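You operate a simulated robot arm through the tools that you are given. There is no shell and no other tool. Be economical: measure what you need, move in short steps, check, and stop when the job is done.

Carry out the task below with a simulated robot arm. There is one attempt and no reset: what you move stays moved.

TASK
Clamp the purple cap on the black stand and set the grey slider at the large hole.
Fine: cap on first, then the grey star knob to HOLD. Put the blue pin in the hole, then move the slider up against it.

It is judged by the outcome, as a careful person would: the job done as asked, and still so three seconds after it is handed in. It fails if anything else is knocked over, pushed out of place, dropped, spilled or broken.

THE ROBOT
A 6-joint arm with a two-finger parallel gripper, fixed in place. Base frame: the origin is at the foot of the arm, x ahead of it, y to its left, z up; the work surface is at about z = 800. Lengths are in mm, angles in degrees, forces in N, time in s.
With the tool pointing down near the work surface it reaches from about 240 to 640 mm from the base axis. Its first joint turns from -66.0 to 66.0 degrees. Payload 2.7 kg.
Tool frame: the origin (TCP) lies between the finger pads and is the grasp point; the fingertips stand 23 mm ahead of it; z points along the fingers, y is the line along which they close. The gripper opens to 94 mm. The fingers are 38 mm wide and 10 mm thick; the gripper's body (54 by 96 mm) begins 39 mm behind the TCP.
Orientation is that of the tool frame in the base frame, as a unit quaternion [x, y, z, w]. With the fingers straight down and closing along the base's y, the tool's x points along the base's -x, its y along +y and its z along -z.

THE INTERFACE
- The arm moves only by the tool apply_moves. Its argument "rows" is one flat list of numbers, 7 for each row, row after row: the shift along the base's x, y, z in mm, then the turn, a rotation vector about the base's x, y, z in degrees, then the opening, from 0 (shut) to 1 (fully open). In form: [tx, ty, tz, rx, ry, rz, fingers, tx, ty, tz, rx, ry, rz, fingers, ...]. A call has 1 to 20 rows; each row is the pose to reach, as a shift and turn from the pose commanded when the call began. A row lasts 0.2 s, in which the tool goes at most 50 mm and 8.6 degrees; a call with a longer step from one row to the next is refused whole, and so is a gripper value outside its range. A pose out of reach is approached as far as the arm can. The call stops where the force on the tool passes 70 N (or 10 N more than at its start, if that is more) or the arm is blocked; 0.2 s more then pass. The fingers move at their own pace (about 45 mm/s each) and stop on an object; they squeeze with about 29 N. The grip force told is the motor's: it shows also when the fingers shut on nothing. Time passes only in rows, and 0.2 s behind the last, so rows that repeat a pose let the fingers close. It gives the time, the measured TCP pose, the force on the tool (base axes), the opening and the grip force at its end, in the units of the frame above (readings bear some noise).
- Cameras (640 x 400 px; columns grow to the right, rows downward): "scene" is fixed at [78.2, -431, 1413.2]; the picture's right is [0.77, -0.64, 0.00], its down [-0.31, -0.36, -0.88] and it looks along [0.57, 0.67, -0.47] (base axes); focal length 317 px, centre (320, 200). "wrist" rides on the gripper at [-39, 0, -44] in the tool frame; the picture's right is [0.00, -1.00, 0.00], its down [0.97, 0.00, -0.24] and it looks along [0.24, 0.00, 0.97] (tool axes); focal length 218 px, centre (320, 200).
- get_image(camera): a new picture of that camera. No time passes.
- pixel_to_xyz(camera, pixels): there is no depth. For up to 12 entries [column, row, z] of the newest picture of that camera ("zoom" is the newest enlarged one), the place [x, y] in the base frame at which the ray of that pixel passes the height z, good to about 3 mm. No time passes.
- enlarge(camera, box): a new picture of the part [left, top, right, bottom] of that camera's present view, enlarged. No time passes.
- close_job(): hands the job in; it is judged then, once.

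Work in short steps. Measure before you move; look again where a grasp or a placing could have gone wrong, and mend it. You have 80 turns and 38 pictures in all, the two below and enlarged ones among them. Open the gripper and draw the arm clear of the work before you hand the job in, unless the task says otherwise; then end with one line.

The tools are called after "Emit:" as a command line: name --argument value ..., lists and objects as JSON in quotes. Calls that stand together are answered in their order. apply_moves: Moves the arm, as the interface text tells. Its arguments: {"type":"object","properties":{"rows":{"type":"array","items":{"type":"number"}}},"required":["rows"]} The other tools are called the same way: get_image (camera) takes a picture; pixel_to_xyz (camera, pixels) gives the place at which the rays of pixels pass given heights; enlarge (camera, box) takes an enlarged picture of a part of a camera's view; close_job () hands the job in.

At the start:

```text
time: 0.0
tool_pos: [397.0, -24.2, 1145.8]
orientation: [0.0, 1.0, -0.001, 0.0]
contact_force: [0.3, -0.5, 0.6]
opening: 94.1
grip_force: 0.0
```

scene: 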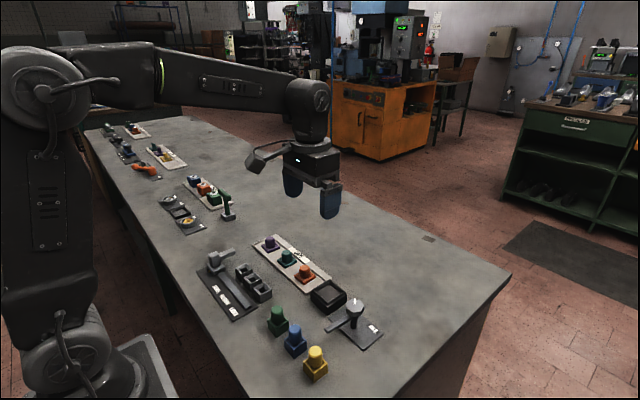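
wrist: 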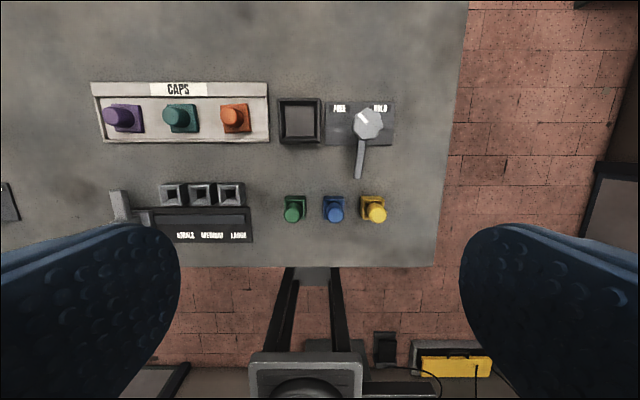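

The wrist view shows the caps tray, black stand, star knob with lever, pins, and slider track. I'll enlarge both views for detail.

Emit:
enlarge --camera "wrist" --box '[80, 70, 280, 195]'

Emit:
enlarge --camera "wrist" --box '[260, 80, 420, 240]'

Emit:
enlarge --camera "scene" --box '[190, 225, 400, 390]'

Emit:
enlarge --camera "wrist" --box '[90, 170, 270, 260]'

```text
3.20 times, centred on (180, 132) of wrist
```

zoom: 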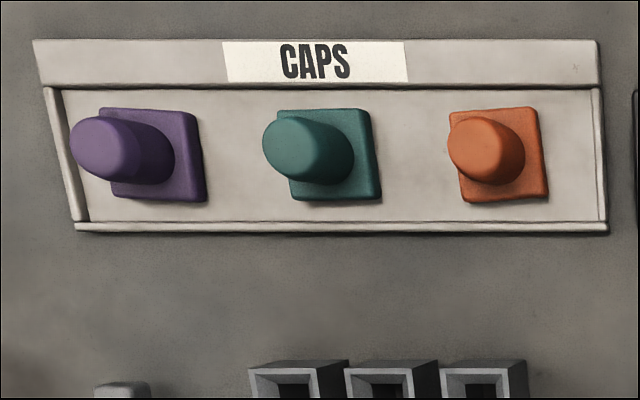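

```text
2.50 times, centred on (340, 160) of wrist
```

zoom: 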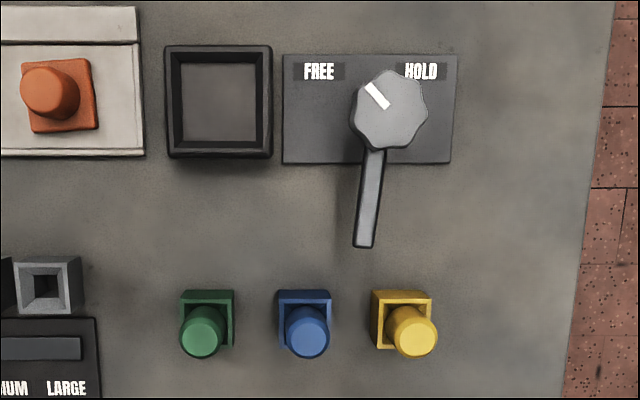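

```text
2.42 times, centred on (295, 308) of scene
```

zoom: 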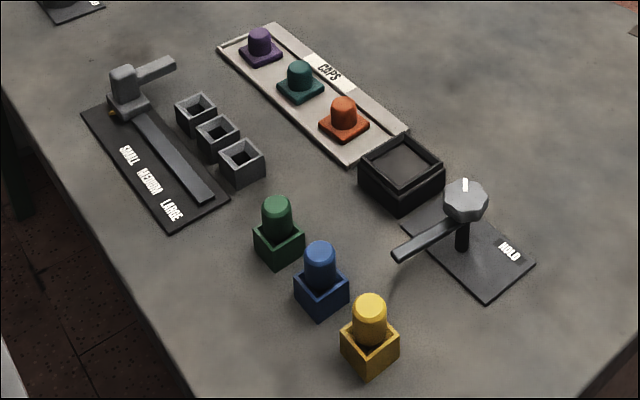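

```text
3.56 times, centred on (180, 215) of wrist
```

zoom: 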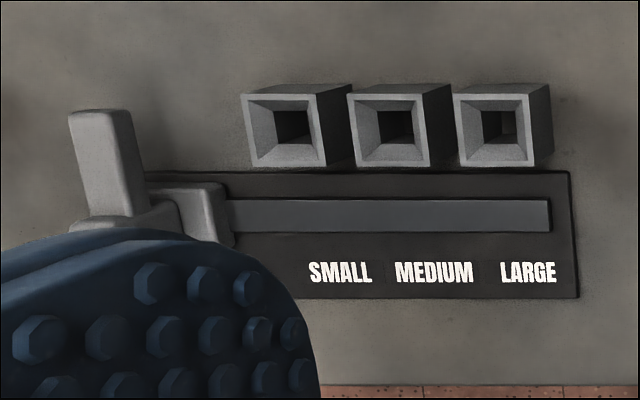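

I'll triangulate the key features using both cameras at candidate heights.

Emit:
pixel_to_xyz --camera "wrist" --pixels '[[111, 116, 840], [111, 116, 860], [129, 118, 810], [367, 124, 860], [367, 124, 900], [357, 178, 860], [357, 178, 890], [335, 213, 850], [335, 213, 880], [278, 143, 830], [321, 98, 830], [299, 121, 830]]'

Emit:
pixel_to_xyz --camera "scene" --pixels '[[269.4, 238.6, 840], [269.4, 238.6, 860], [270.7, 248, 810], [355, 308, 860], [355, 308, 900], [326, 331, 860], [326, 331, 890], [295, 327.5, 850], [295, 327.5, 880], [262.4, 289.4, 830], [213.6, 255.2, 860], [233, 251, 860]]'

Emit:
pixel_to_xyz --camera "zoom" --pixels '[[493, 128, 830], [493, 128, 820], [285, 128, 830], [389, 128, 830], [100, 112, 860], [100, 112, 880], [205, 210, 820], [528, 272, 805], [230, 215, 808], [548, 215, 808], [340, 272, 805], [100, 210, 860]]'

```text
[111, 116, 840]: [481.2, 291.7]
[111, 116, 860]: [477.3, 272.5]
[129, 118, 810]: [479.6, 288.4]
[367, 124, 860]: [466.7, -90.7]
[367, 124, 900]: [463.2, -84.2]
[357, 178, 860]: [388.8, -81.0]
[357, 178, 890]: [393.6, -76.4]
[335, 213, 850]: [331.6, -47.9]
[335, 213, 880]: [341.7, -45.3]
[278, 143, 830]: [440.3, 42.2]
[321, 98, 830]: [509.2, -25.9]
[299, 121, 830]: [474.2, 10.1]
```

```text
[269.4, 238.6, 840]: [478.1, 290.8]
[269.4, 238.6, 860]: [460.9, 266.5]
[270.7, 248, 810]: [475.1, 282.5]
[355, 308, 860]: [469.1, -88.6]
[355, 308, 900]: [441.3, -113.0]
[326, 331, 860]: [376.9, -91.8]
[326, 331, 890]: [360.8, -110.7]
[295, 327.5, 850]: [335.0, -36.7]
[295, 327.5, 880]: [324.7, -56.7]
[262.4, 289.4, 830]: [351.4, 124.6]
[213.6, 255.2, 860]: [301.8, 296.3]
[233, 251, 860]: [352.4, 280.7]
```

```text
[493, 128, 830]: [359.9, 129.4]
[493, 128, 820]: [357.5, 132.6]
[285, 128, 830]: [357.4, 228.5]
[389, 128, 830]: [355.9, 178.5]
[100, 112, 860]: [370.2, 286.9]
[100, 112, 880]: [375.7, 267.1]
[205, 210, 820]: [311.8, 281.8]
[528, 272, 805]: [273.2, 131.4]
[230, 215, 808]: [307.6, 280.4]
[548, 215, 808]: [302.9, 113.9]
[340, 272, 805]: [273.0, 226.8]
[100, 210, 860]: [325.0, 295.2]
```

The purple cap top is near (480, 291, 840), the star knob near (467, -90, 860), the large hole near (358, 129) and the stand near (475, 10). I'll move above the purple cap for a closer look.

Emit:
apply_moves --rows '[10, 40, -20, 0, 0, 0, 1, 20, 80, -40, 0, 0, 0, 1, 30, 120, -60, 0, 0, 0, 1, 40, 160, -80, 0, 0, 0, 1, 50, 200, -100, 0, 0, 0, 0.8, 62, 240, -125, 0, 0, 0, 0.75, 74, 280, -150, 0, 0, 0, 0.75, 83, 315, -180, 0, 0, 0, 0.75, 83, 315, -180, 0, 0, 0, 0.75]'

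Emit:
get_image --camera "wrist"

```text
time: 2.0
tool_pos: [478.9, 291.3, 966.9]
orientation: [0.0, 1.0, 0.001, 0.0]
contact_force: [0.6, -0.9, 1.0]
opening: 70.7
grip_force: 0.1
```

```text
31 pictures are left
```

wrist: 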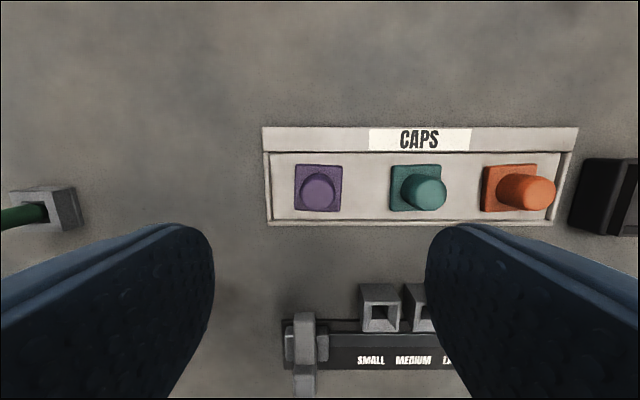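

Emit:
pixel_to_xyz --camera "wrist" --pixels '[[295, 164, 812], [341, 211, 812], [318, 193, 840], [318, 210, 812], [302, 193, 838], [335, 193, 838], [271, 220, 808], [270, 153, 808], [391, 188, 812], [442, 188, 812]]'

Emit:
enlarge --camera "wrist" --box '[270, 150, 370, 225]'

```text
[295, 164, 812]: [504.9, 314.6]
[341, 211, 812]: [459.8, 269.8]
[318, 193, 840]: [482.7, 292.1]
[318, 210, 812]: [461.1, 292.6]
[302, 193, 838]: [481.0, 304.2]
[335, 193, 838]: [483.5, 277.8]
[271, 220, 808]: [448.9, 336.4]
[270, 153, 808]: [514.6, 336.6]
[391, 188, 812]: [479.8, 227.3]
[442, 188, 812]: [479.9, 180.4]
```

```text
5.33 times, centred on (320, 188) of wrist
```

zoom: 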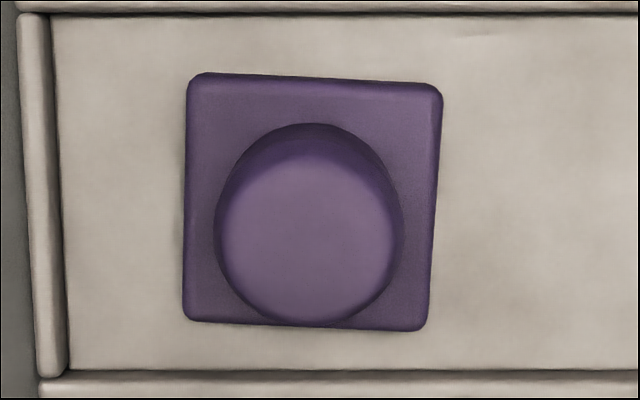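

The cap centre is at about (482, 292), turned about -2.5°. I'll centre over it, descend to TCP z≈841 and close on the knob.

Emit:
apply_moves --rows '[3, 1, -30, 0, 0, 0, 0.75, 3, 1, -70, 0, 0, 0, 0.75, 3, 1, -100, 0, 0, 0, 0.75, 3, 1, -115, 0, 0, 0, 0.75, 3, 1, -126, 0, 0, 0, 0.75, 3, 1, -126, 0, 0, 0, 0.75]'

Emit:
get_image --camera "scene"

Emit:
enlarge --camera "scene" --box '[230, 190, 320, 260]'

```text
time: 3.4
tool_pos: [483.1, 291.9, 839.6]
orientation: [0.0, 1.0, 0.0, 0.0]
contact_force: [-0.4, -0.3, -0.4]
opening: 70.6
grip_force: 0.1
```

```text
29 pictures are left
```

scene: 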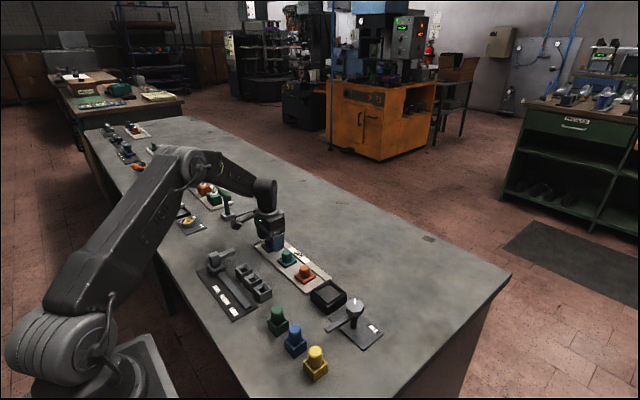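

```text
5.71 times, centred on (275, 225) of scene
```

zoom: 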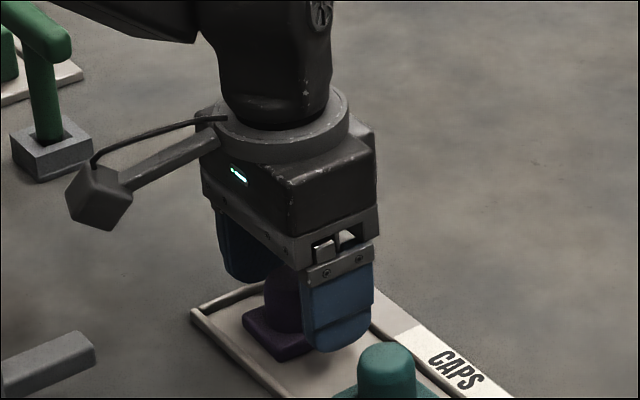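

Fingers straddle the knob cleanly. I'll close, then lift.

Emit:
apply_moves --rows '[0, 0, 0, 0, 0, 0, 0.1, 0, 0, 0, 0, 0, 0, 0.1, 0, 0, 0, 0, 0, 0, 0.1, 0, 0, 0, 0, 0, 0, 0.1, 0, 0, 0, 0, 0, 0, 0.1]'

Emit:
apply_moves --rows '[0, 0, 10, 0, 0, 0, 0.1, 0, 0, 40, 0, 0, 0, 0.1, 0, 0, 80, 0, 0, 0, 0.1, 0, 0, 100, 0, 0, 0, 0.1]'

Emit:
get_image --camera "wrist"

```text
time: 4.6
tool_pos: [481.7, 292.3, 840.2]
orientation: [0.001, 1.0, 0.001, 0.0]
contact_force: [-0.4, -0.3, 0.5]
opening: 28.6
grip_force: 29.6
```

```text
time: 5.6
tool_pos: [483.1, 291.0, 939.0]
orientation: [0.0, 1.0, 0.0, 0.0]
contact_force: [-0.1, -0.6, -0.1]
opening: 28.8
grip_force: 29.5
```

```text
27 pictures are left
```

wrist: 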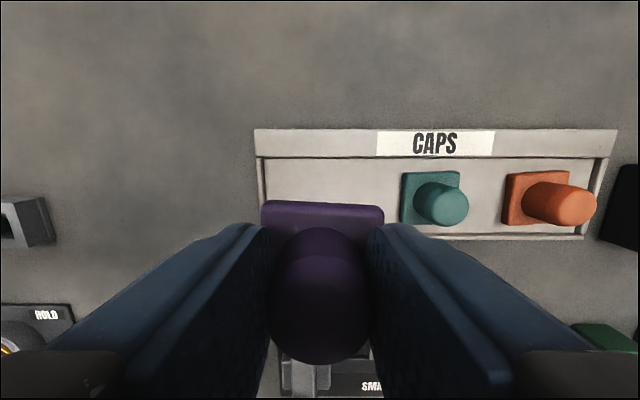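

The cap is held (28.7 mm). I'll travel to just short of the stand, where the wrist camera can see its recess past the cap.

Emit:
apply_moves --rows '[-10, -40, 10, 0, 0, 0, 0.1, -20, -80, 20, 0, 0, 0, 0.1, -30, -120, 20, 0, 0, 0, 0.1, -40, -160, 20, 0, 0, 0, 0.1, -50, -200, 20, 0, 0, 0, 0.1, -60, -240, 20, 0, 0, 0, 0.1, -63, -281, 20, 0, 0, 0, 0.1, -63, -281, 20, 0, 0, 0, 0.1]'

Emit:
get_image --camera "wrist"

Emit:
enlarge --camera "wrist" --box '[260, 100, 440, 212]'

```text
time: 7.4
tool_pos: [421.2, 12.7, 960.0]
orientation: [-0.001, 1.0, 0.0, 0.0]
contact_force: [0.7, 0.4, -0.3]
opening: 28.7
grip_force: 29.0
```

```text
26 pictures are left
```

wrist: 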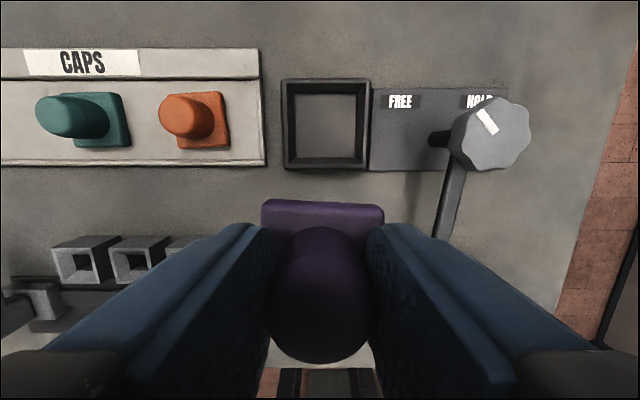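

```text
3.56 times, centred on (350, 156) of wrist
```

zoom: 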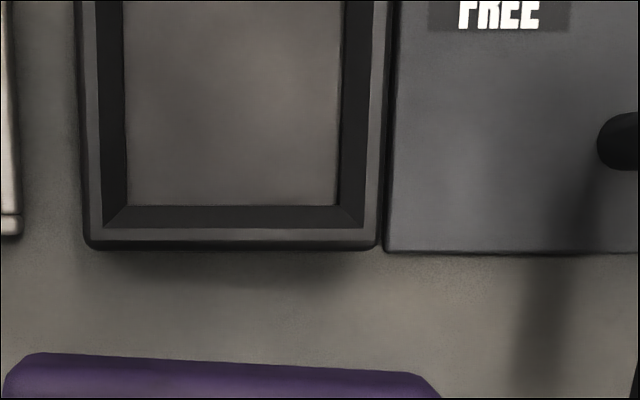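

Emit:
enlarge --camera "wrist" --box '[270, 65, 390, 185]'

```text
3.33 times, centred on (330, 125) of wrist
```

zoom: 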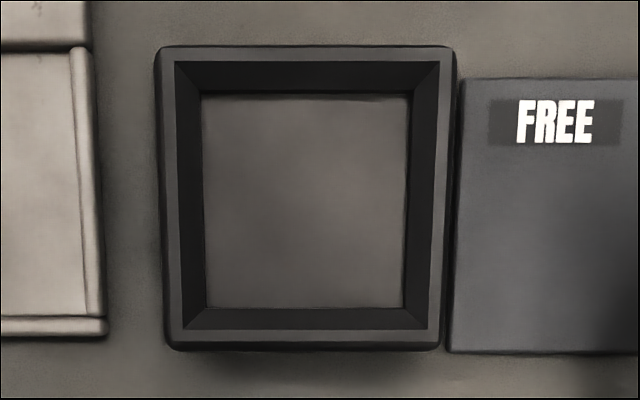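

Emit:
pixel_to_xyz --camera "zoom" --pixels '[[163, 50, 830], [452, 50, 830], [170, 343, 830], [440, 341, 830], [203, 95, 812], [407, 95, 812], [207, 308, 812], [404, 307, 812], [175, 62, 830], [438, 61, 830], [187, 328, 830], [427, 328, 830]]'

Emit:
pixel_to_xyz --camera "wrist" --pixels '[[492, 128, 860], [436, 237, 855], [446, 237, 850], [265, 202, 914], [382, 206, 914], [399, 102, 802], [480, 100, 802], [435, 139, 850]]'

Emit:
enlarge --camera "scene" --box '[250, 230, 410, 360]'

```text
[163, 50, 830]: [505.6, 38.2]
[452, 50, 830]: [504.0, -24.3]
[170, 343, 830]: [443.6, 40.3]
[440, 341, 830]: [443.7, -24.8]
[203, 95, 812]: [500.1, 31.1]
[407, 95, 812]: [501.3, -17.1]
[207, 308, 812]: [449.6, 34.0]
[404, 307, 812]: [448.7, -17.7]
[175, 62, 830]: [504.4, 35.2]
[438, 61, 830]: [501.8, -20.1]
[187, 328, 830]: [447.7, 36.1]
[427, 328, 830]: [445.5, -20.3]
```

```text
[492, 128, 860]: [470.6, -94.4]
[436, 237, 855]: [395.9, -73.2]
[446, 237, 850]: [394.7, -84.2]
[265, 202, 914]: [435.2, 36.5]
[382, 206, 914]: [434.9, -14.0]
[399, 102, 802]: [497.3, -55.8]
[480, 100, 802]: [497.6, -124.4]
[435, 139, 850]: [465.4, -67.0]
```

```text
3.08 times, centred on (330, 295) of scene
```

zoom: 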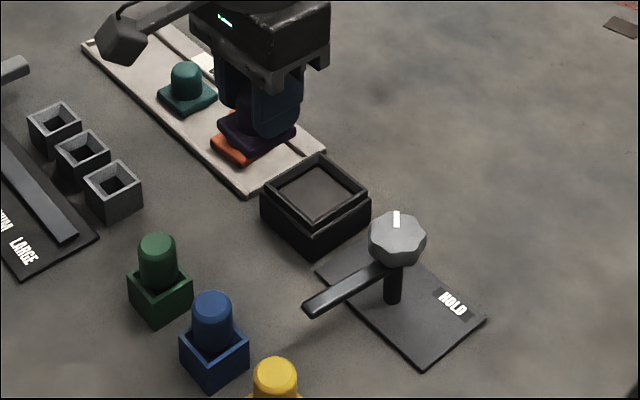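

The stand recess is square and centred at about (475, 7) in the commanded frame. I rotate +3° to square the cap, move over the recess and lower to just above the rim, then check.

Emit:
apply_moves --rows '[25, -2, 0, 0, 0, 1.5, 0.1, 56, -3.6, 0, 0, 0, 3, 0.1, 56, -3.6, -40, 0, 0, 3, 0.1, 56, -3.6, -80, 0, 0, 3, 0.1, 56, -3.6, -83, 0, 0, 3, 0.1, 56, -3.6, -83, 0, 0, 3, 0.1]'

Emit:
enlarge --camera "scene" --box '[280, 230, 380, 320]'

Emit:
get_image --camera "wrist"

```text
time: 8.8
tool_pos: [475.9, 7.4, 876.4]
orientation: [-0.026, 1.0, 0.0, 0.0]
contact_force: [-0.2, 0.0, -0.1]
opening: 28.8
grip_force: 29.3
```

```text
4.44 times, centred on (330, 275) of scene
```

zoom: 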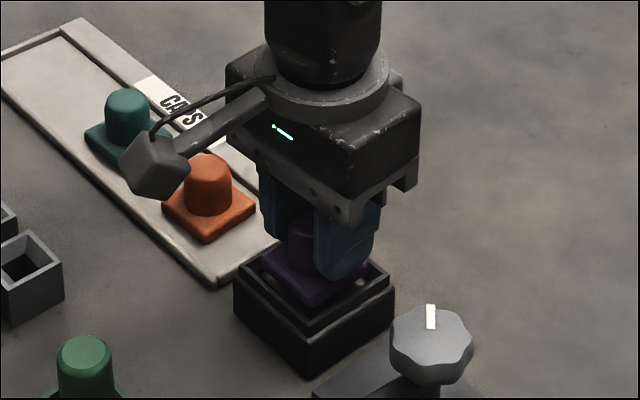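

```text
21 pictures are left
```

wrist: 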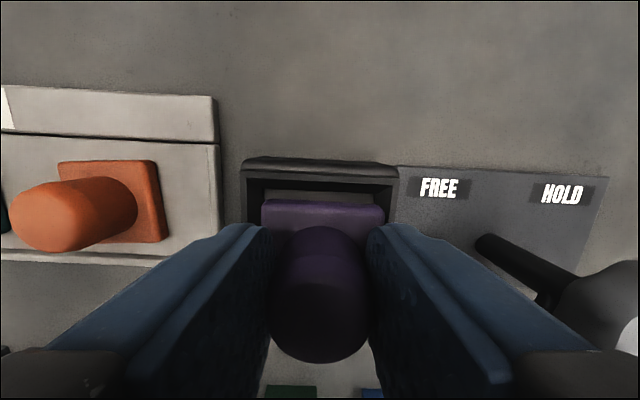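

The cap is centred over the recess and aligned. I lower slowly until it seats.

Emit:
apply_moves --rows '[0, 0, -6, 0, 0, 0, 0.1, 0, 0, -10, 0, 0, 0, 0.1, 0, 0, -13, 0, 0, 0, 0.1, 0, 0, -16, 0, 0, 0, 0.1, 0, 0, -16, 0, 0, 0, 0.1]'

Emit:
enlarge --camera "scene" --box '[290, 260, 360, 320]'

```text
time: 10.0
tool_pos: [478.9, 7.6, 862.0]
orientation: [-0.026, 1.0, 0.0, 0.003]
contact_force: [-1.5, 1.7, 32.7]
opening: 28.8
grip_force: 29.4
```

```text
6.67 times, centred on (325, 290) of scene
```

zoom: 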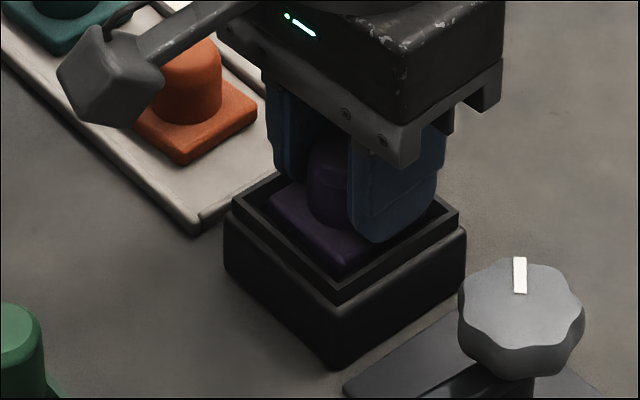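

Contact of 33 N at z≈862. I check with the wrist camera whether it is seated or on an edge.

Emit:
enlarge --camera "wrist" --box '[220, 120, 420, 245]'

```text
3.20 times, centred on (320, 182) of wrist
```

zoom: 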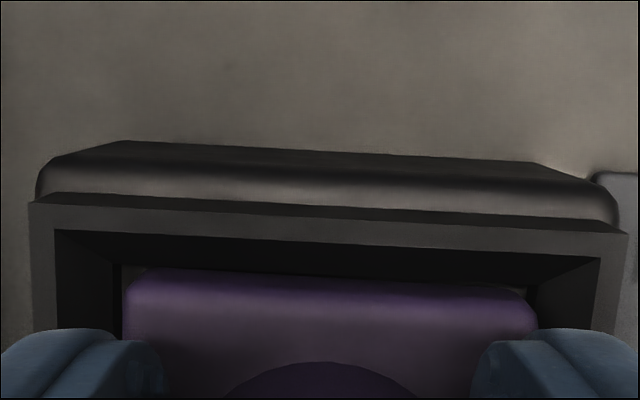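

The flange looks to be inside the recess, slightly below the rim. I release, lift and look from above.

Emit:
apply_moves --rows '[0, 0, 1, 0, 0, 0, 0.3, 0, 0, 1, 0, 0, 0, 0.6, 0, 0, 1, 0, 0, 0, 0.65, 0, 0, 1, 0, 0, 0, 0.65]'

Emit:
apply_moves --rows '[0, 0, 20, 0, 0, 0, 0.65, 0, 0, 60, 0, 0, 0, 0.65, 0, 0, 100, 0, 0, -3, 0.65, 0, 0, 100, 0, 0, -3, 0.65]'

Emit:
get_image --camera "wrist"

Emit:
enlarge --camera "wrist" --box '[260, 130, 380, 230]'

Emit:
enlarge --camera "scene" --box '[290, 260, 390, 340]'

```text
time: 11.0
tool_pos: [475.9, 7.3, 861.3]
orientation: [-0.025, 1.0, 0.0, -0.001]
contact_force: [0.4, -2.9, 16.7]
opening: 56.4
grip_force: 0.1
```

```text
time: 12.0
tool_pos: [476.9, 9.4, 961.0]
orientation: [0.0, 1.0, -0.001, 0.0]
contact_force: [0.0, -0.7, 0.1]
opening: 61.2
grip_force: 0.1
```

```text
18 pictures are left
```

wrist: 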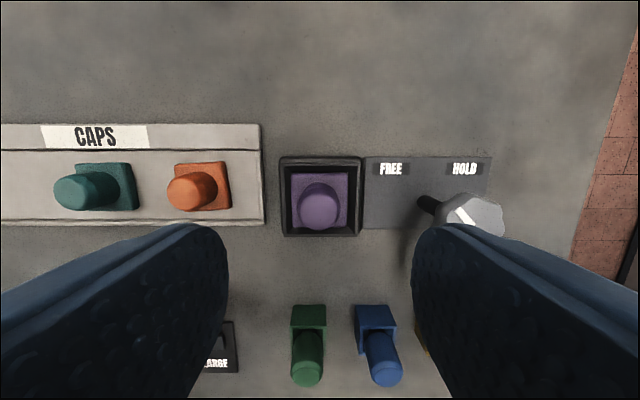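

```text
4.00 times, centred on (320, 180) of wrist
```

zoom: 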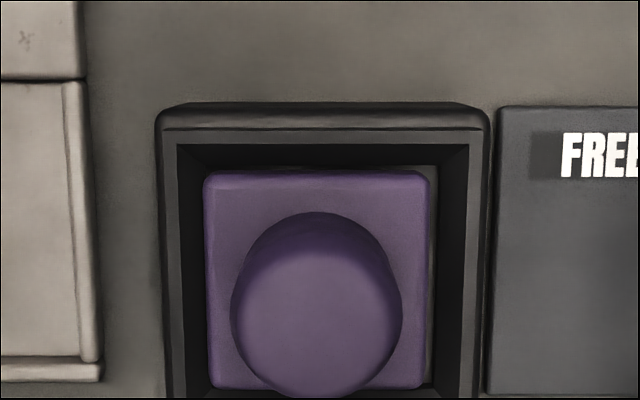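

```text
5.00 times, centred on (340, 300) of scene
```

zoom: 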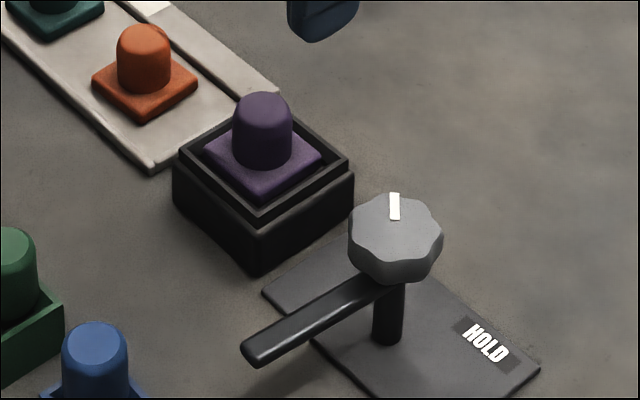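

The cap sits flat in the recess. Next is the star knob, at about (470, -94, 865), marked at FREE; I move above it to centre.

Emit:
apply_moves --rows '[-2, -35, 0, 0, 0, 0, 0.7, -4, -70, 0, 0, 0, 0, 0.7, -6, -102, 0, 0, 0, 0, 0.7, -6, -102, 0, 0, 0, 0, 0.7]'

Emit:
enlarge --camera "wrist" --box '[240, 120, 400, 270]'

```text
time: 13.0
tool_pos: [469.4, -95.1, 959.3]
orientation: [0.0, 1.0, 0.0, -0.001]
contact_force: [0.0, -0.2, -0.7]
opening: 66.1
grip_force: 0.0
```

```text
2.67 times, centred on (320, 195) of wrist
```

zoom: 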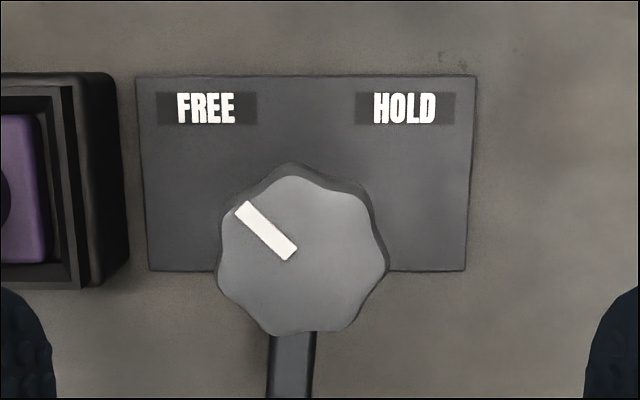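

The star's centre is near (465, -91) with the mark at 45° toward FREE and the lever running along -x between where the fingers will go. I descend and grip it.

Emit:
apply_moves --rows '[-4.8, 4, -40, 0, 0, 0, 0.7, -4.8, 4, -80, 0, 0, 0, 0.7, -4.8, 4, -95, 0, 0, 0, 0.7, -4.8, 4, -101, 0, 0, 0, 0.7, -4.8, 4, -101, 0, 0, 0, 0.7]'

Emit:
apply_moves --rows '[0, 0, 0, 0, 0, 0, 0.3, 0, 0, 0, 0, 0, 0, 0.3, 0, 0, 0, 0, 0, 0, 0.3, 0, 0, 0, 0, 0, 0, 0.3]'

Emit:
enlarge --camera "scene" --box '[290, 240, 410, 340]'

```text
time: 14.2
tool_pos: [466.8, -91.4, 860.0]
orientation: [0.0, 1.0, 0.0, 0.0]
contact_force: [-0.6, 0.3, 1.0]
opening: 65.8
grip_force: 0.0
```

```text
time: 15.2
tool_pos: [465.1, -90.9, 859.8]
orientation: [0.0, 1.0, 0.0, 0.0]
contact_force: [0.0, 7.5, -1.7]
opening: 41.4
grip_force: 45.1
```

```text
4.00 times, centred on (350, 290) of scene
```

zoom: 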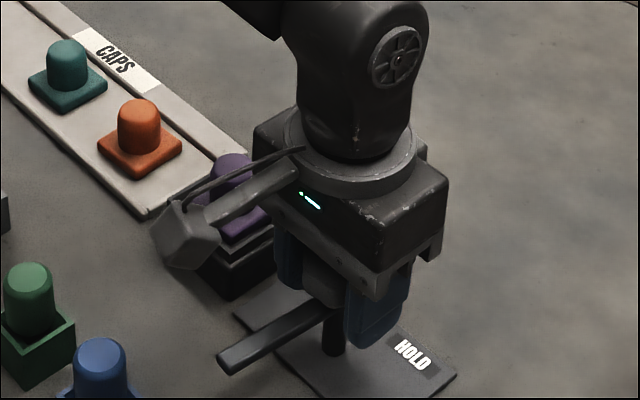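

The star is gripped (41 mm). I turn it clockwise 30° as a first step and read the forces.

Emit:
apply_moves --rows '[0, 0, 0, 0, 0, -6, 0.3, 0, 0, 0, 0, 0, -12, 0.3, 0, 0, 0, 0, 0, -18, 0.3, 0, 0, 0, 0, 0, -24, 0.3, 0, 0, 0, 0, 0, -30, 0.3, 0, 0, 0, 0, 0, -30, 0.3]'

Emit:
enlarge --camera "scene" --box '[290, 240, 410, 340]'

```text
time: 16.6
tool_pos: [465.9, -91.5, 860.0]
orientation: [0.259, 0.966, 0.0, 0.0]
contact_force: [17.2, 3.7, -22.8]
opening: 41.3
grip_force: 44.8
```

```text
4.00 times, centred on (350, 290) of scene
```

zoom: 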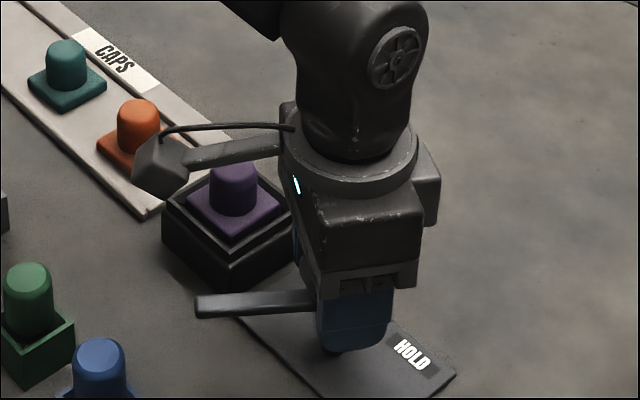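

The lever turns with the knob; the tool is being pulled down and +x slightly, so the knob seems to lower as it turns. I follow it while turning another 30°.

Emit:
apply_moves --rows '[0.7, 0, -0.8, 0, 0, 0, 0.3, 0.7, 0, -1, 0, 0, -6, 0.3, 0.7, 0, -1.2, 0, 0, -12, 0.3, 0.7, 0, -1.4, 0, 0, -18, 0.3, 0.7, 0, -1.6, 0, 0, -24, 0.3, 0.7, 0, -1.8, 0, 0, -30, 0.3, 0.7, 0, -1.8, 0, 0, -30, 0.3]'

```text
time: 18.2
tool_pos: [465.8, -90.7, 859.4]
orientation: [0.501, 0.866, 0.0, 0.0]
contact_force: [-20.6, 7.8, 34.2]
opening: 41.3
grip_force: 45.3
```

Now pushing down too much, so the knob stays near its height. I ease up and do the final 30°.

Emit:
apply_moves --rows '[-0.6, 0, 1.2, 0, 0, 0, 0.3, -0.6, 0, 1.2, 0, 0, -6, 0.3, -0.6, 0, 1.2, 0, 0, -12, 0.3, -0.6, 0, 1.2, 0, 0, -18, 0.3, -0.6, 0, 1.2, 0, 0, -24, 0.3, -0.6, 0, 1.2, 0, 0, -30, 0.3, -0.6, 0, 1.2, 0, 0, -30, 0.3]'

Emit:
enlarge --camera "scene" --box '[290, 240, 410, 340]'

```text
time: 19.8
tool_pos: [465.0, -90.8, 859.9]
orientation: [0.707, 0.707, -0.001, 0.001]
contact_force: [-6.3, -14.2, 13.3]
opening: 41.3
grip_force: 45.3
```

```text
4.00 times, centred on (350, 290) of scene
```

zoom: 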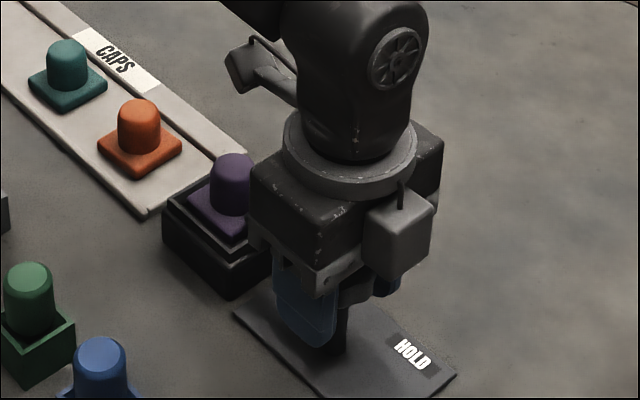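

Turned 90°. I release, rise, and look at the mark and lever from above.

Emit:
apply_moves --rows '[0, 0, 0, 0, 0, 0, 0.7, 0, 0, 0, 0, 0, 0, 0.7, 0, 0, 0, 0, 0, 0, 0.7, 0, 0, 25, 0, 0, 0, 0.7, 0, 0, 60, 0, 0, 0, 0.7, 0, 0, 100, 0, 0, 8, 0.7, 0, 0, 100, 0, 0, 16, 0.7, 0, 0, 100, 0, 0, 24, 0.7, 0, 0, 100, 0, 0, 32, 0.7, 0, 0, 100, 0, 0, 40, 0.7, 0, 0, 100, 0, 0, 48, 0.7, 0, 0, 100, 0, 0, 56, 0.7, 0, 0, 100, 0, 0, 64, 0.7, 0, 0, 100, 0, 0, 72, 0.7, 0, 0, 100, 0, 0, 80, 0.7, 0, 0, 100, 0, 0, 88, 0.7, 0, 0, 100, 0, 0, 90, 0.7, 0, 0, 100, 0, 0, 90, 0.7]'

Emit:
get_image --camera "wrist"

Emit:
enlarge --camera "scene" --box '[290, 250, 400, 340]'

```text
time: 23.6
tool_pos: [466.1, -90.2, 961.1]
orientation: [0.0, 1.0, 0.0, 0.0]
contact_force: [-0.2, -0.6, -0.3]
opening: 65.6
grip_force: 0.0
```

```text
11 pictures are left
```

wrist: 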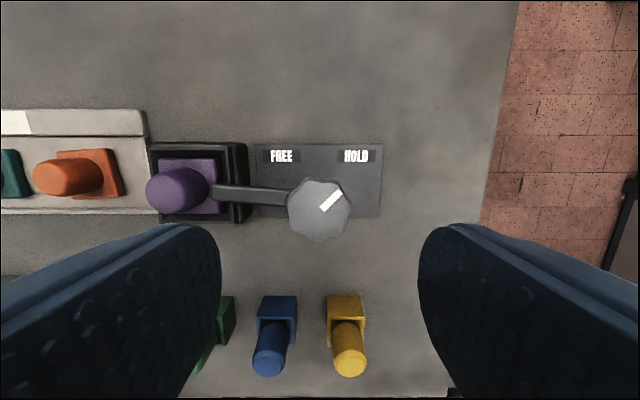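

```text
4.44 times, centred on (345, 295) of scene
```

zoom: 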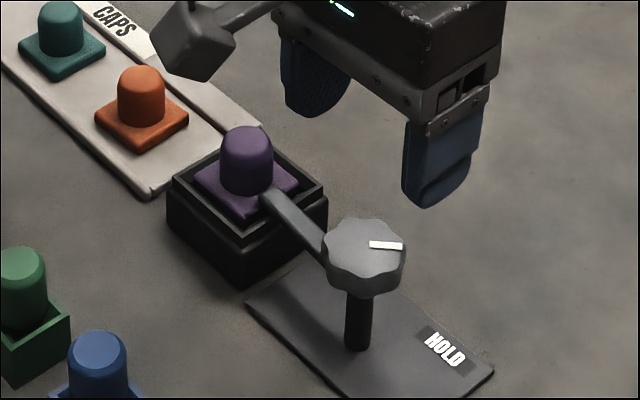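

HOLD is set and the lever bears over the cap. Next is the blue pin, near (335, -48, top ≈862); I move above it and look.

Emit:
apply_moves --rows '[-30, 10, 0, 0, 0, 0, 0.6, -65, 20, 0, 0, 0, 0, 0.55, -100, 32, 0, 0, 0, 0, 0.55, -130, 43, 0, 0, 0, 0, 0.55, -130, 43, 0, 0, 0, 0, 0.55, -130, 43, 0, 0, 0, 0, 0.55]'

Emit:
get_image --camera "wrist"

```text
time: 25.0
tool_pos: [334.4, -48.7, 960.8]
orientation: [0.0, 1.0, 0.0, 0.0]
contact_force: [0.1, -0.3, -1.0]
opening: 51.6
grip_force: 0.0
```

```text
9 pictures are left
```

wrist: 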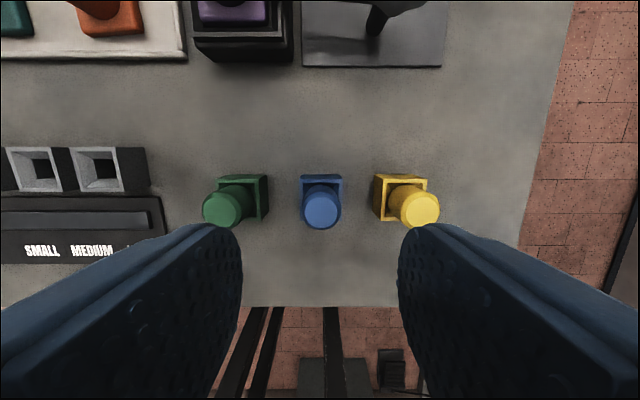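

The blue top is at (322, 208) → (334, -49). I descend and grip the pin.

Emit:
apply_moves --rows '[-1.3, -1.2, -40, 0, 0, 0, 0.55, -1.3, -1.2, -80, 0, 0, 0, 0.55, -1.3, -1.2, -95, 0, 0, 0, 0.55, -1.3, -1.2, -101, 0, 0, 0, 0.55, -1.3, -1.2, -101, 0, 0, 0, 0.1, -1.3, -1.2, -101, 0, 0, 0, 0.1, -1.3, -1.2, -101, 0, 0, 0, 0.1, -1.3, -1.2, -101, 0, 0, 0, 0.1]'

Emit:
apply_moves --rows '[0, 0, 10, 0, 0, 0, 0.1, 0, 0, 30, 0, 0, 0, 0.1, 0, 0, 60, 0, 0, 0, 0.1, 0, 0, 95, 0, 0, 0, 0.1, 0, 0, 95, 0, 0, 0, 0.1]'

Emit:
enlarge --camera "scene" --box '[180, 230, 340, 380]'

```text
time: 26.8
tool_pos: [334.1, -48.6, 857.5]
orientation: [0.0, 1.0, 0.001, -0.001]
contact_force: [0.5, -0.5, 0.4]
opening: 26.8
grip_force: 28.4
```

```text
time: 28.0
tool_pos: [333.8, -48.0, 955.9]
orientation: [0.0, 1.0, 0.0, 0.001]
contact_force: [-0.3, -0.5, -1.2]
opening: 26.8
grip_force: 29.0
```

```text
2.67 times, centred on (260, 305) of scene
```

zoom: 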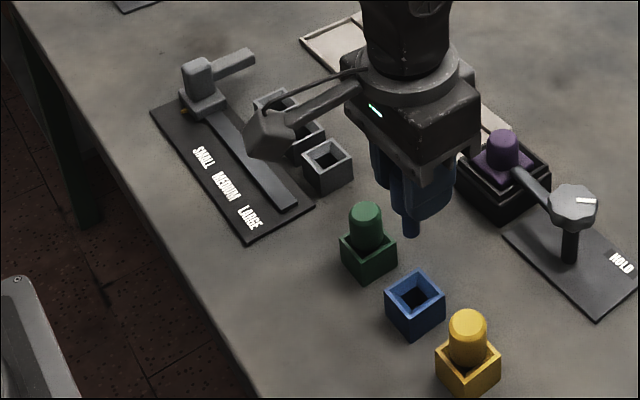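

The pin is held (26.8 mm) and its thinner shaft hangs below the fingertips. I move short of the large hole so the wrist camera sees it.

Emit:
apply_moves --rows '[-6, 36, 0, 0, 0, 0, 0.1, -12, 72, 0, 0, 0, 0, 0.1, -18, 108, 0, 0, 0, 0, 0.1, -24, 144, 0, 0, 0, 0, 0.1, -29, 178, 0, 0, 0, 0, 0.1, -29, 178, 0, 0, 0, 0, 0.1]'

Emit:
enlarge --camera "wrist" --box '[160, 80, 420, 242]'

```text
time: 29.4
tool_pos: [305.9, 128.6, 953.6]
orientation: [0.0, 1.0, 0.001, 0.0]
contact_force: [-0.3, -0.8, -0.3]
opening: 26.8
grip_force: 29.0
```

```text
2.46 times, centred on (290, 161) of wrist
```

zoom: 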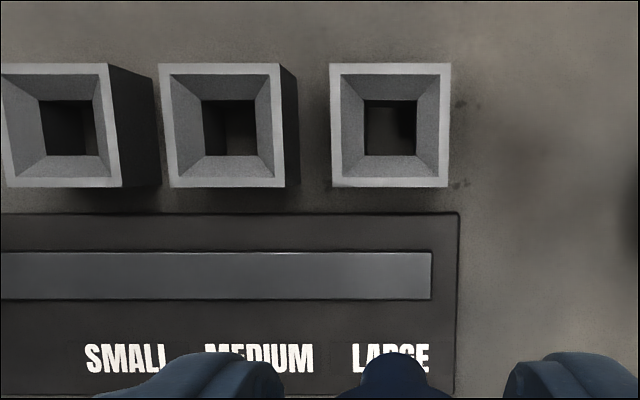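

The large hole centre computes to (354.5, 130). I move over it and lower the pin carefully to z≈885.

Emit:
apply_moves --rows '[25, 0.5, 0, 0, 0, 0, 0.1, 49.5, 1, 0, 0, 0, 0, 0.1, 49.5, 1, -30, 0, 0, 0, 0.1, 49.5, 1, -55, 0, 0, 0, 0.1, 49.5, 1, -68, 0, 0, 0, 0.1, 49.5, 1, -68, 0, 0, 0, 0.1]'

Emit:
enlarge --camera "scene" --box '[210, 220, 320, 320]'

```text
time: 30.8
tool_pos: [353.8, 130.4, 885.9]
orientation: [0.0, 1.0, 0.0, 0.0]
contact_force: [0.1, -0.6, 0.1]
opening: 26.8
grip_force: 28.6
```

```text
4.00 times, centred on (265, 270) of scene
```

zoom: 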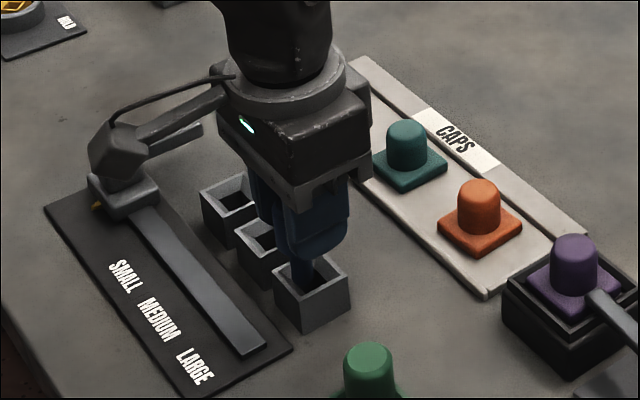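

The shaft is entering the funnel centred. I lower in small steps and watch the force.

Emit:
apply_moves --rows '[0, 0, -4, 0, 0, 0, 0.1, 0, 0, -8, 0, 0, 0, 0.1, 0, 0, -12, 0, 0, 0, 0.1, 0, 0, -12, 0, 0, 0, 0.1]'

```text
time: 31.8
tool_pos: [356.4, 130.7, 872.4]
orientation: [0.0, 1.0, 0.002, 0.002]
contact_force: [14.5, 3.0, 2.7]
opening: 27.1
grip_force: 29.2
```

A sideways +x force of 14 N indicates the hole is slightly farther in +x. I shift +2 mm and continue.

Emit:
apply_moves --rows '[1, 0.3, 0, 0, 0, 0, 0.1, 2, 0.4, 0, 0, 0, 0, 0.1, 2, 0.4, 0, 0, 0, 0, 0.1]'

Emit:
apply_moves --rows '[0, 0, -3, 0, 0, 0, 0.1, 0, 0, -6, 0, 0, 0, 0.1, 0, 0, -6, 0, 0, 0, 0.1]'

```text
time: 32.6
tool_pos: [356.1, 130.6, 872.6]
orientation: [0.0, 1.0, 0.0, 0.0]
contact_force: [6.8, 2.1, 0.6]
opening: 26.5
grip_force: 29.5
```

```text
time: 33.4
tool_pos: [355.8, 129.9, 866.9]
orientation: [-0.001, 1.0, 0.0, -0.001]
contact_force: [4.6, -1.6, 0.0]
opening: 27.1
grip_force: 28.5
```

Going in freely (force near zero). I continue down to the seat.

Emit:
apply_moves --rows '[0.4, 0, -3, 0, 0, 0, 0.1, 0.4, 0, -5, 0, 0, 0, 0.1, 0.4, 0, -7, 0, 0, 0, 0.1, 0.4, 0, -9, 0, 0, 0, 0.1, 0.4, 0, -9, 0, 0, 0, 0.1]'

```text
time: 34.6
tool_pos: [356.8, 130.8, 858.8]
orientation: [0.0, 1.0, 0.0, 0.0]
contact_force: [-0.8, 0.4, -0.6]
opening: 26.6
grip_force: 28.9
```

Emit:
apply_moves --rows '[0, 0, -1, 0, 0, 0, 0.1, 0, 0, -2, 0, 0, 0, 0.1, 0, 0, -3, 0, 0, 0, 0.1, 0, 0, -3, 0, 0, 0, 0.1]'

```text
time: 35.6
tool_pos: [358.8, 130.5, 855.9]
orientation: [0.0, 1.0, 0.001, 0.002]
contact_force: [-0.9, -7.1, 25.4]
opening: 26.7
grip_force: 29.3
```

Seated (25 N at z≈856). I release and rise.

Emit:
apply_moves --rows '[0, 0, 1.5, 0, 0, 0, 0.3, 0, 0, 1.5, 0, 0, 0, 0.5, 0, 0, 1.5, 0, 0, 0, 0.5, 0, 0, 20, 0, 0, 0, 0.5, 0, 0, 60, 0, 0, 0, 0.5, -20, 30, 105, 0, 0, 0, 0.5, -40, 75, 105, 0, 0, 0, 0.5, -40, 110, 105, 0, 0, 0, 0.5, -40, 110, 105, 0, 0, 0, 0.5]'

Emit:
get_image --camera "wrist"

Emit:
enlarge --camera "scene" --box '[190, 220, 310, 330]'

```text
refused: row 6 steps farther than a row can; nothing moved
```

```text
5 pictures are left
```

wrist: 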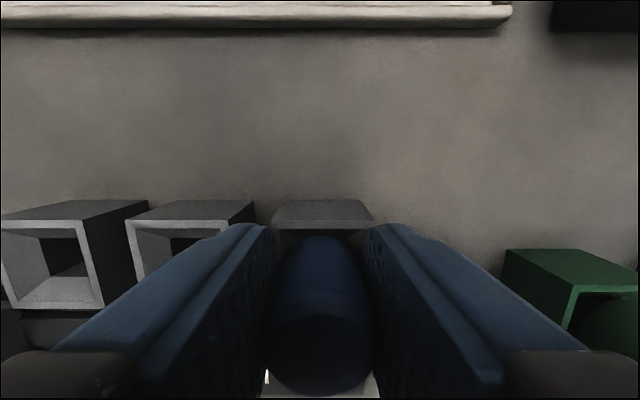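

```text
3.64 times, centred on (250, 275) of scene
```

zoom: 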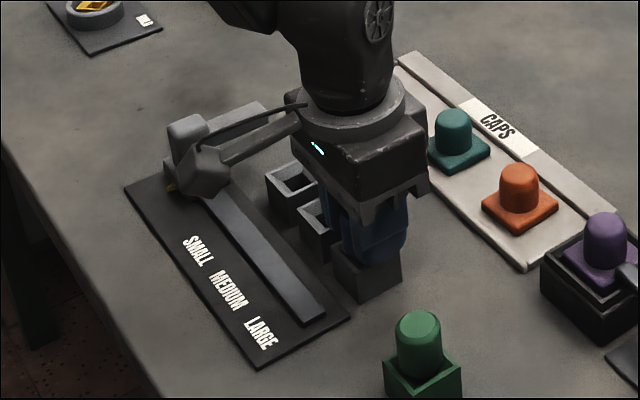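

That call was refused for step length. I redo it with shorter steps: release, rise, then go over the slider.

Emit:
apply_moves --rows '[0, 0, 1.5, 0, 0, 0, 0.3, 0, 0, 1.5, 0, 0, 0, 0.5, 0, 0, 1.5, 0, 0, 0, 0.5, 0, 0, 20, 0, 0, 0, 0.5, 0, 0, 60, 0, 0, 0, 0.5, 0, 0, 105, 0, 0, 0, 0.5, -10, 30, 105, 0, 0, 0, 0.5, -20, 60, 105, 0, 0, 0, 0.6, -30, 90, 105, 0, 0, 0, 0.7, -42, 125, 105, 0, 0, 0, 0.7, -52, 155, 105, 0, 0, 0, 0.7, -52, 155, 105, 0, 0, 0, 0.7]'

Emit:
get_image --camera "wrist"

```text
time: 38.2
tool_pos: [306.8, 285.4, 961.3]
orientation: [0.0, 1.0, 0.0, 0.0]
contact_force: [-0.1, -0.5, 0.4]
opening: 65.8
grip_force: 0.1
```

```text
3 pictures are left
```

wrist: 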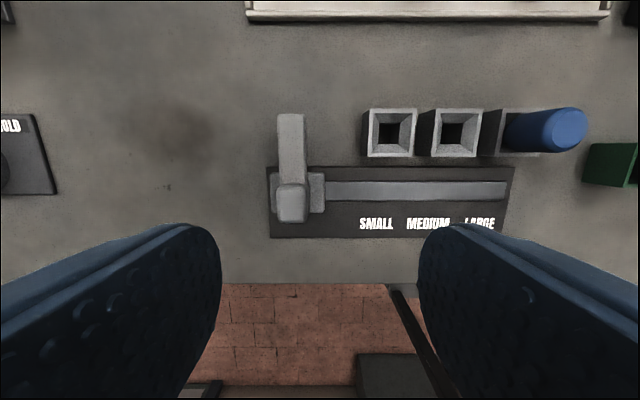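

The pin stands in the large hole. The slider handle is at px (292, 205) → about (304, 304), top z≈855, with its arm reaching x≈364. I descend around the handle and grip it.

Emit:
apply_moves --rows '[0, 18.6, -30, 0, 0, 0, 0.6, 0, 18.6, -70, 0, 0, 0, 0.6, 0, 18.6, -95, 0, 0, 0, 0.6, 0, 18.6, -105, 0, 0, 0, 0.6, 0, 18.6, -105, 0, 0, 0, 0.6]'

Emit:
apply_moves --rows '[0, 0, 0, 0, 0, 0, 0.1, 0, 0, 0, 0, 0, 0, 0.1, 0, 0, 0, 0, 0, 0, 0.1, 0, 0, 0, 0, 0, 0, 0.1, 0, 0, 0, 0, 0, 0, 0.1]'

```text
time: 39.4
tool_pos: [305.4, 306.1, 855.0]
orientation: [0.0, 1.0, 0.0, 0.0]
contact_force: [0.0, -0.3, 0.2]
opening: 56.4
grip_force: 0.1
```

```text
time: 40.6
tool_pos: [305.1, 304.2, 855.6]
orientation: [0.001, 1.0, 0.0, 0.0]
contact_force: [0.3, -0.5, -2.5]
opening: 22.1
grip_force: 45.4
```

Gripped at 22 mm. I slide toward -y by 130 mm.

Emit:
apply_moves --rows '[0, -5, 0, 0, 0, 0, 0.1, 0, -15, 0, 0, 0, 0, 0.1, 0, -27, 0, 0, 0, 0, 0.1, 0, -39, 0, 0, 0, 0, 0.1, 0, -51, 0, 0, 0, 0, 0.1, 0, -63, 0, 0, 0, 0, 0.1, 0, -75, 0, 0, 0, 0, 0.1, 0, -87, 0, 0, 0, 0, 0.1, 0, -99, 0, 0, 0, 0, 0.1, 0, -111, 0, 0, 0, 0, 0.1, 0, -121, 0, 0, 0, 0, 0.1, 0, -130, 0, 0, 0, 0, 0.1, 0, -130, 0, 0, 0, 0, 0.1]'

```text
time: 43.4
tool_pos: [305.4, 173.9, 855.0]
orientation: [-0.001, 1.0, -0.001, -0.001]
contact_force: [5.3, 1.1, -37.2]
opening: 22.1
grip_force: 45.2
```

The slider followed; a downward pull of 37 N says I hold it slightly high. I ease down 1 mm, advance 12 mm, and look.

Emit:
apply_moves --rows '[0, 0, -1.2, 0, 0, 0, 0.1, 0, -4, -1.2, 0, 0, 0, 0.1, 0, -8, -1.2, 0, 0, 0, 0.1, 0, -12, -1.2, 0, 0, 0, 0.1, 0, -12, -1.2, 0, 0, 0, 0.1]'

Emit:
enlarge --camera "wrist" --box '[240, 100, 440, 225]'

```text
time: 44.6
tool_pos: [305.2, 163.2, 855.5]
orientation: [-0.001, 1.0, 0.0, 0.0]
contact_force: [-0.7, 2.9, -3.3]
opening: 21.9
grip_force: 45.0
```

```text
3.20 times, centred on (340, 162) of wrist
```

zoom: 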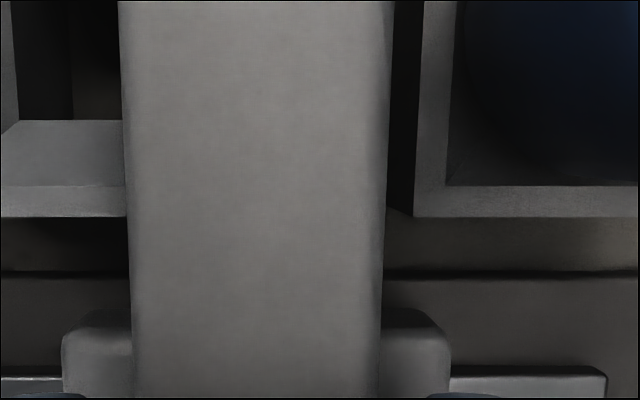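

The arm is about 6–7 mm short of the pin. I advance in 1 mm steps and watch the y force.

Emit:
apply_moves --rows '[0, -2, 0, 0, 0, 0, 0.1, 0, -4, 0, 0, 0, 0, 0.1, 0, -5, 0, 0, 0, 0, 0.1, 0, -6, 0, 0, 0, 0, 0.1, 0, -6, 0, 0, 0, 0, 0.1]'

```text
time: 45.8
tool_pos: [305.8, 157.9, 855.5]
orientation: [0.0, 1.0, 0.0, 0.002]
contact_force: [-11.5, 1.7, 40.8]
opening: 22.1
grip_force: 45.3
```

Emit:
apply_moves --rows '[0, 0, 0.8, 0, 0, 0, 0.1, 0, -1, 0.8, 0, 0, 0, 0.1, 0, -2, 0.8, 0, 0, 0, 0.1, 0, -2, 0.8, 0, 0, 0, 0.1]'

```text
time: 46.8
tool_pos: [304.8, 153.9, 855.0]
orientation: [0.0, 1.0, 0.0, 0.001]
contact_force: [-3.8, 2.5, 11.2]
opening: 21.8
grip_force: 45.0
```

Emit:
apply_moves --rows '[0, -0.5, 0, 0, 0, 0, 0.1, 0, -1, 0, 0, 0, 0, 0.1, 0, -1, 0, 0, 0, 0, 0.1]'

```text
time: 47.6
tool_pos: [304.9, 152.5, 855.1]
orientation: [0.0, 1.0, 0.0, 0.0]
contact_force: [-2.4, 1.9, 1.4]
opening: 21.8
grip_force: 45.1
```

Emit:
apply_moves --rows '[0, -0.5, 0, 0, 0, 0, 0.1, 0, -1, 0, 0, 0, 0, 0.1, 0, -1, 0, 0, 0, 0, 0.1]'

Emit:
apply_moves --rows '[0, -0.5, 0, 0, 0, 0, 0.1, 0, -1, 0, 0, 0, 0, 0.1, 0, -1, 0, 0, 0, 0, 0.1]'

```text
time: 48.4
tool_pos: [304.4, 151.5, 854.9]
orientation: [0.0, 1.0, -0.001, 0.0]
contact_force: [-3.0, 2.0, -3.2]
opening: 22.0
grip_force: 45.6
```

```text
time: 49.2
tool_pos: [305.5, 151.8, 855.1]
orientation: [0.0, 1.0, 0.0, 0.0]
contact_force: [-4.1, 12.5, 7.6]
opening: 21.8
grip_force: 45.8
```

The y force rose to 12.5 N: the slider is against the pin. I release and rise straight up, then draw clear.

Emit:
apply_moves --rows '[0, 0, 0, 0, 0, 0, 0.4, 0, 0, 0, 0, 0, 0, 0.4, 0, 0, 0, 0, 0, 0, 0.4, 0, 0, 20, 0, 0, 0, 0.4, 0, 0, 60, 0, 0, 0, 0.4, 0, 0, 105, 0, 0, 0, 0.4, 0, 0, 105, 0, 0, 0, 0.4]'

Emit:
enlarge --camera "wrist" --box '[240, 80, 400, 240]'

```text
time: 50.8
tool_pos: [305.4, 150.7, 957.8]
orientation: [0.0, 1.0, 0.001, 0.0]
contact_force: [0.9, 0.2, -0.4]
opening: 37.7
grip_force: 0.0
```

```text
2.50 times, centred on (320, 160) of wrist
```

zoom: 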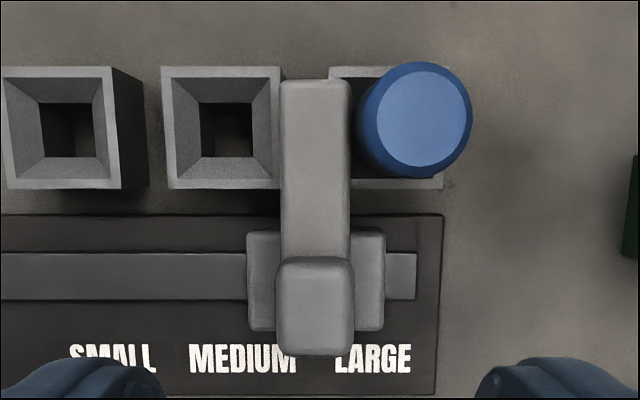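

The arm is up against the pin at LARGE. I draw the arm up and back clear, and take a final scene look.

Emit:
apply_moves --rows '[0, 0, 40, 0, 0, 0, 0.6, 0, -30, 80, 0, 0, 0, 0.8, 0, -60, 115, 0, 0, 0, 1, 0, -95, 140, 0, 0, 0, 1, 0, -135, 160, 0, 0, 0, 1, 0, -175, 160, 0, 0, 0, 1, 0, -175, 160, 0, 0, 0, 1]'

Emit:
enlarge --camera "scene" --box '[190, 220, 400, 390]'

```text
time: 52.4
tool_pos: [305.8, -25.8, 1120.8]
orientation: [0.0, 1.0, 0.0, 0.0]
contact_force: [-0.7, 0.4, 0.1]
opening: 94.3
grip_force: 0.0
```

```text
2.35 times, centred on (295, 305) of scene
```

zoom: 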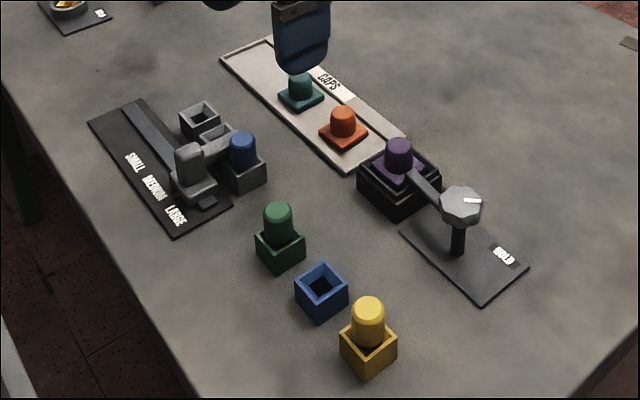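

The last picture shows the cap clamped with the knob at HOLD. The blue pin is in the large hole with the slider against it, and the arm is clear. I hand the job in.

Emit:
close_job

```text
The job is handed in.
```

The purple cap is clamped on the black stand with the star knob at HOLD. The blue pin is in the large hole with the grey slider up against it, and the arm is clear with its gripper open.
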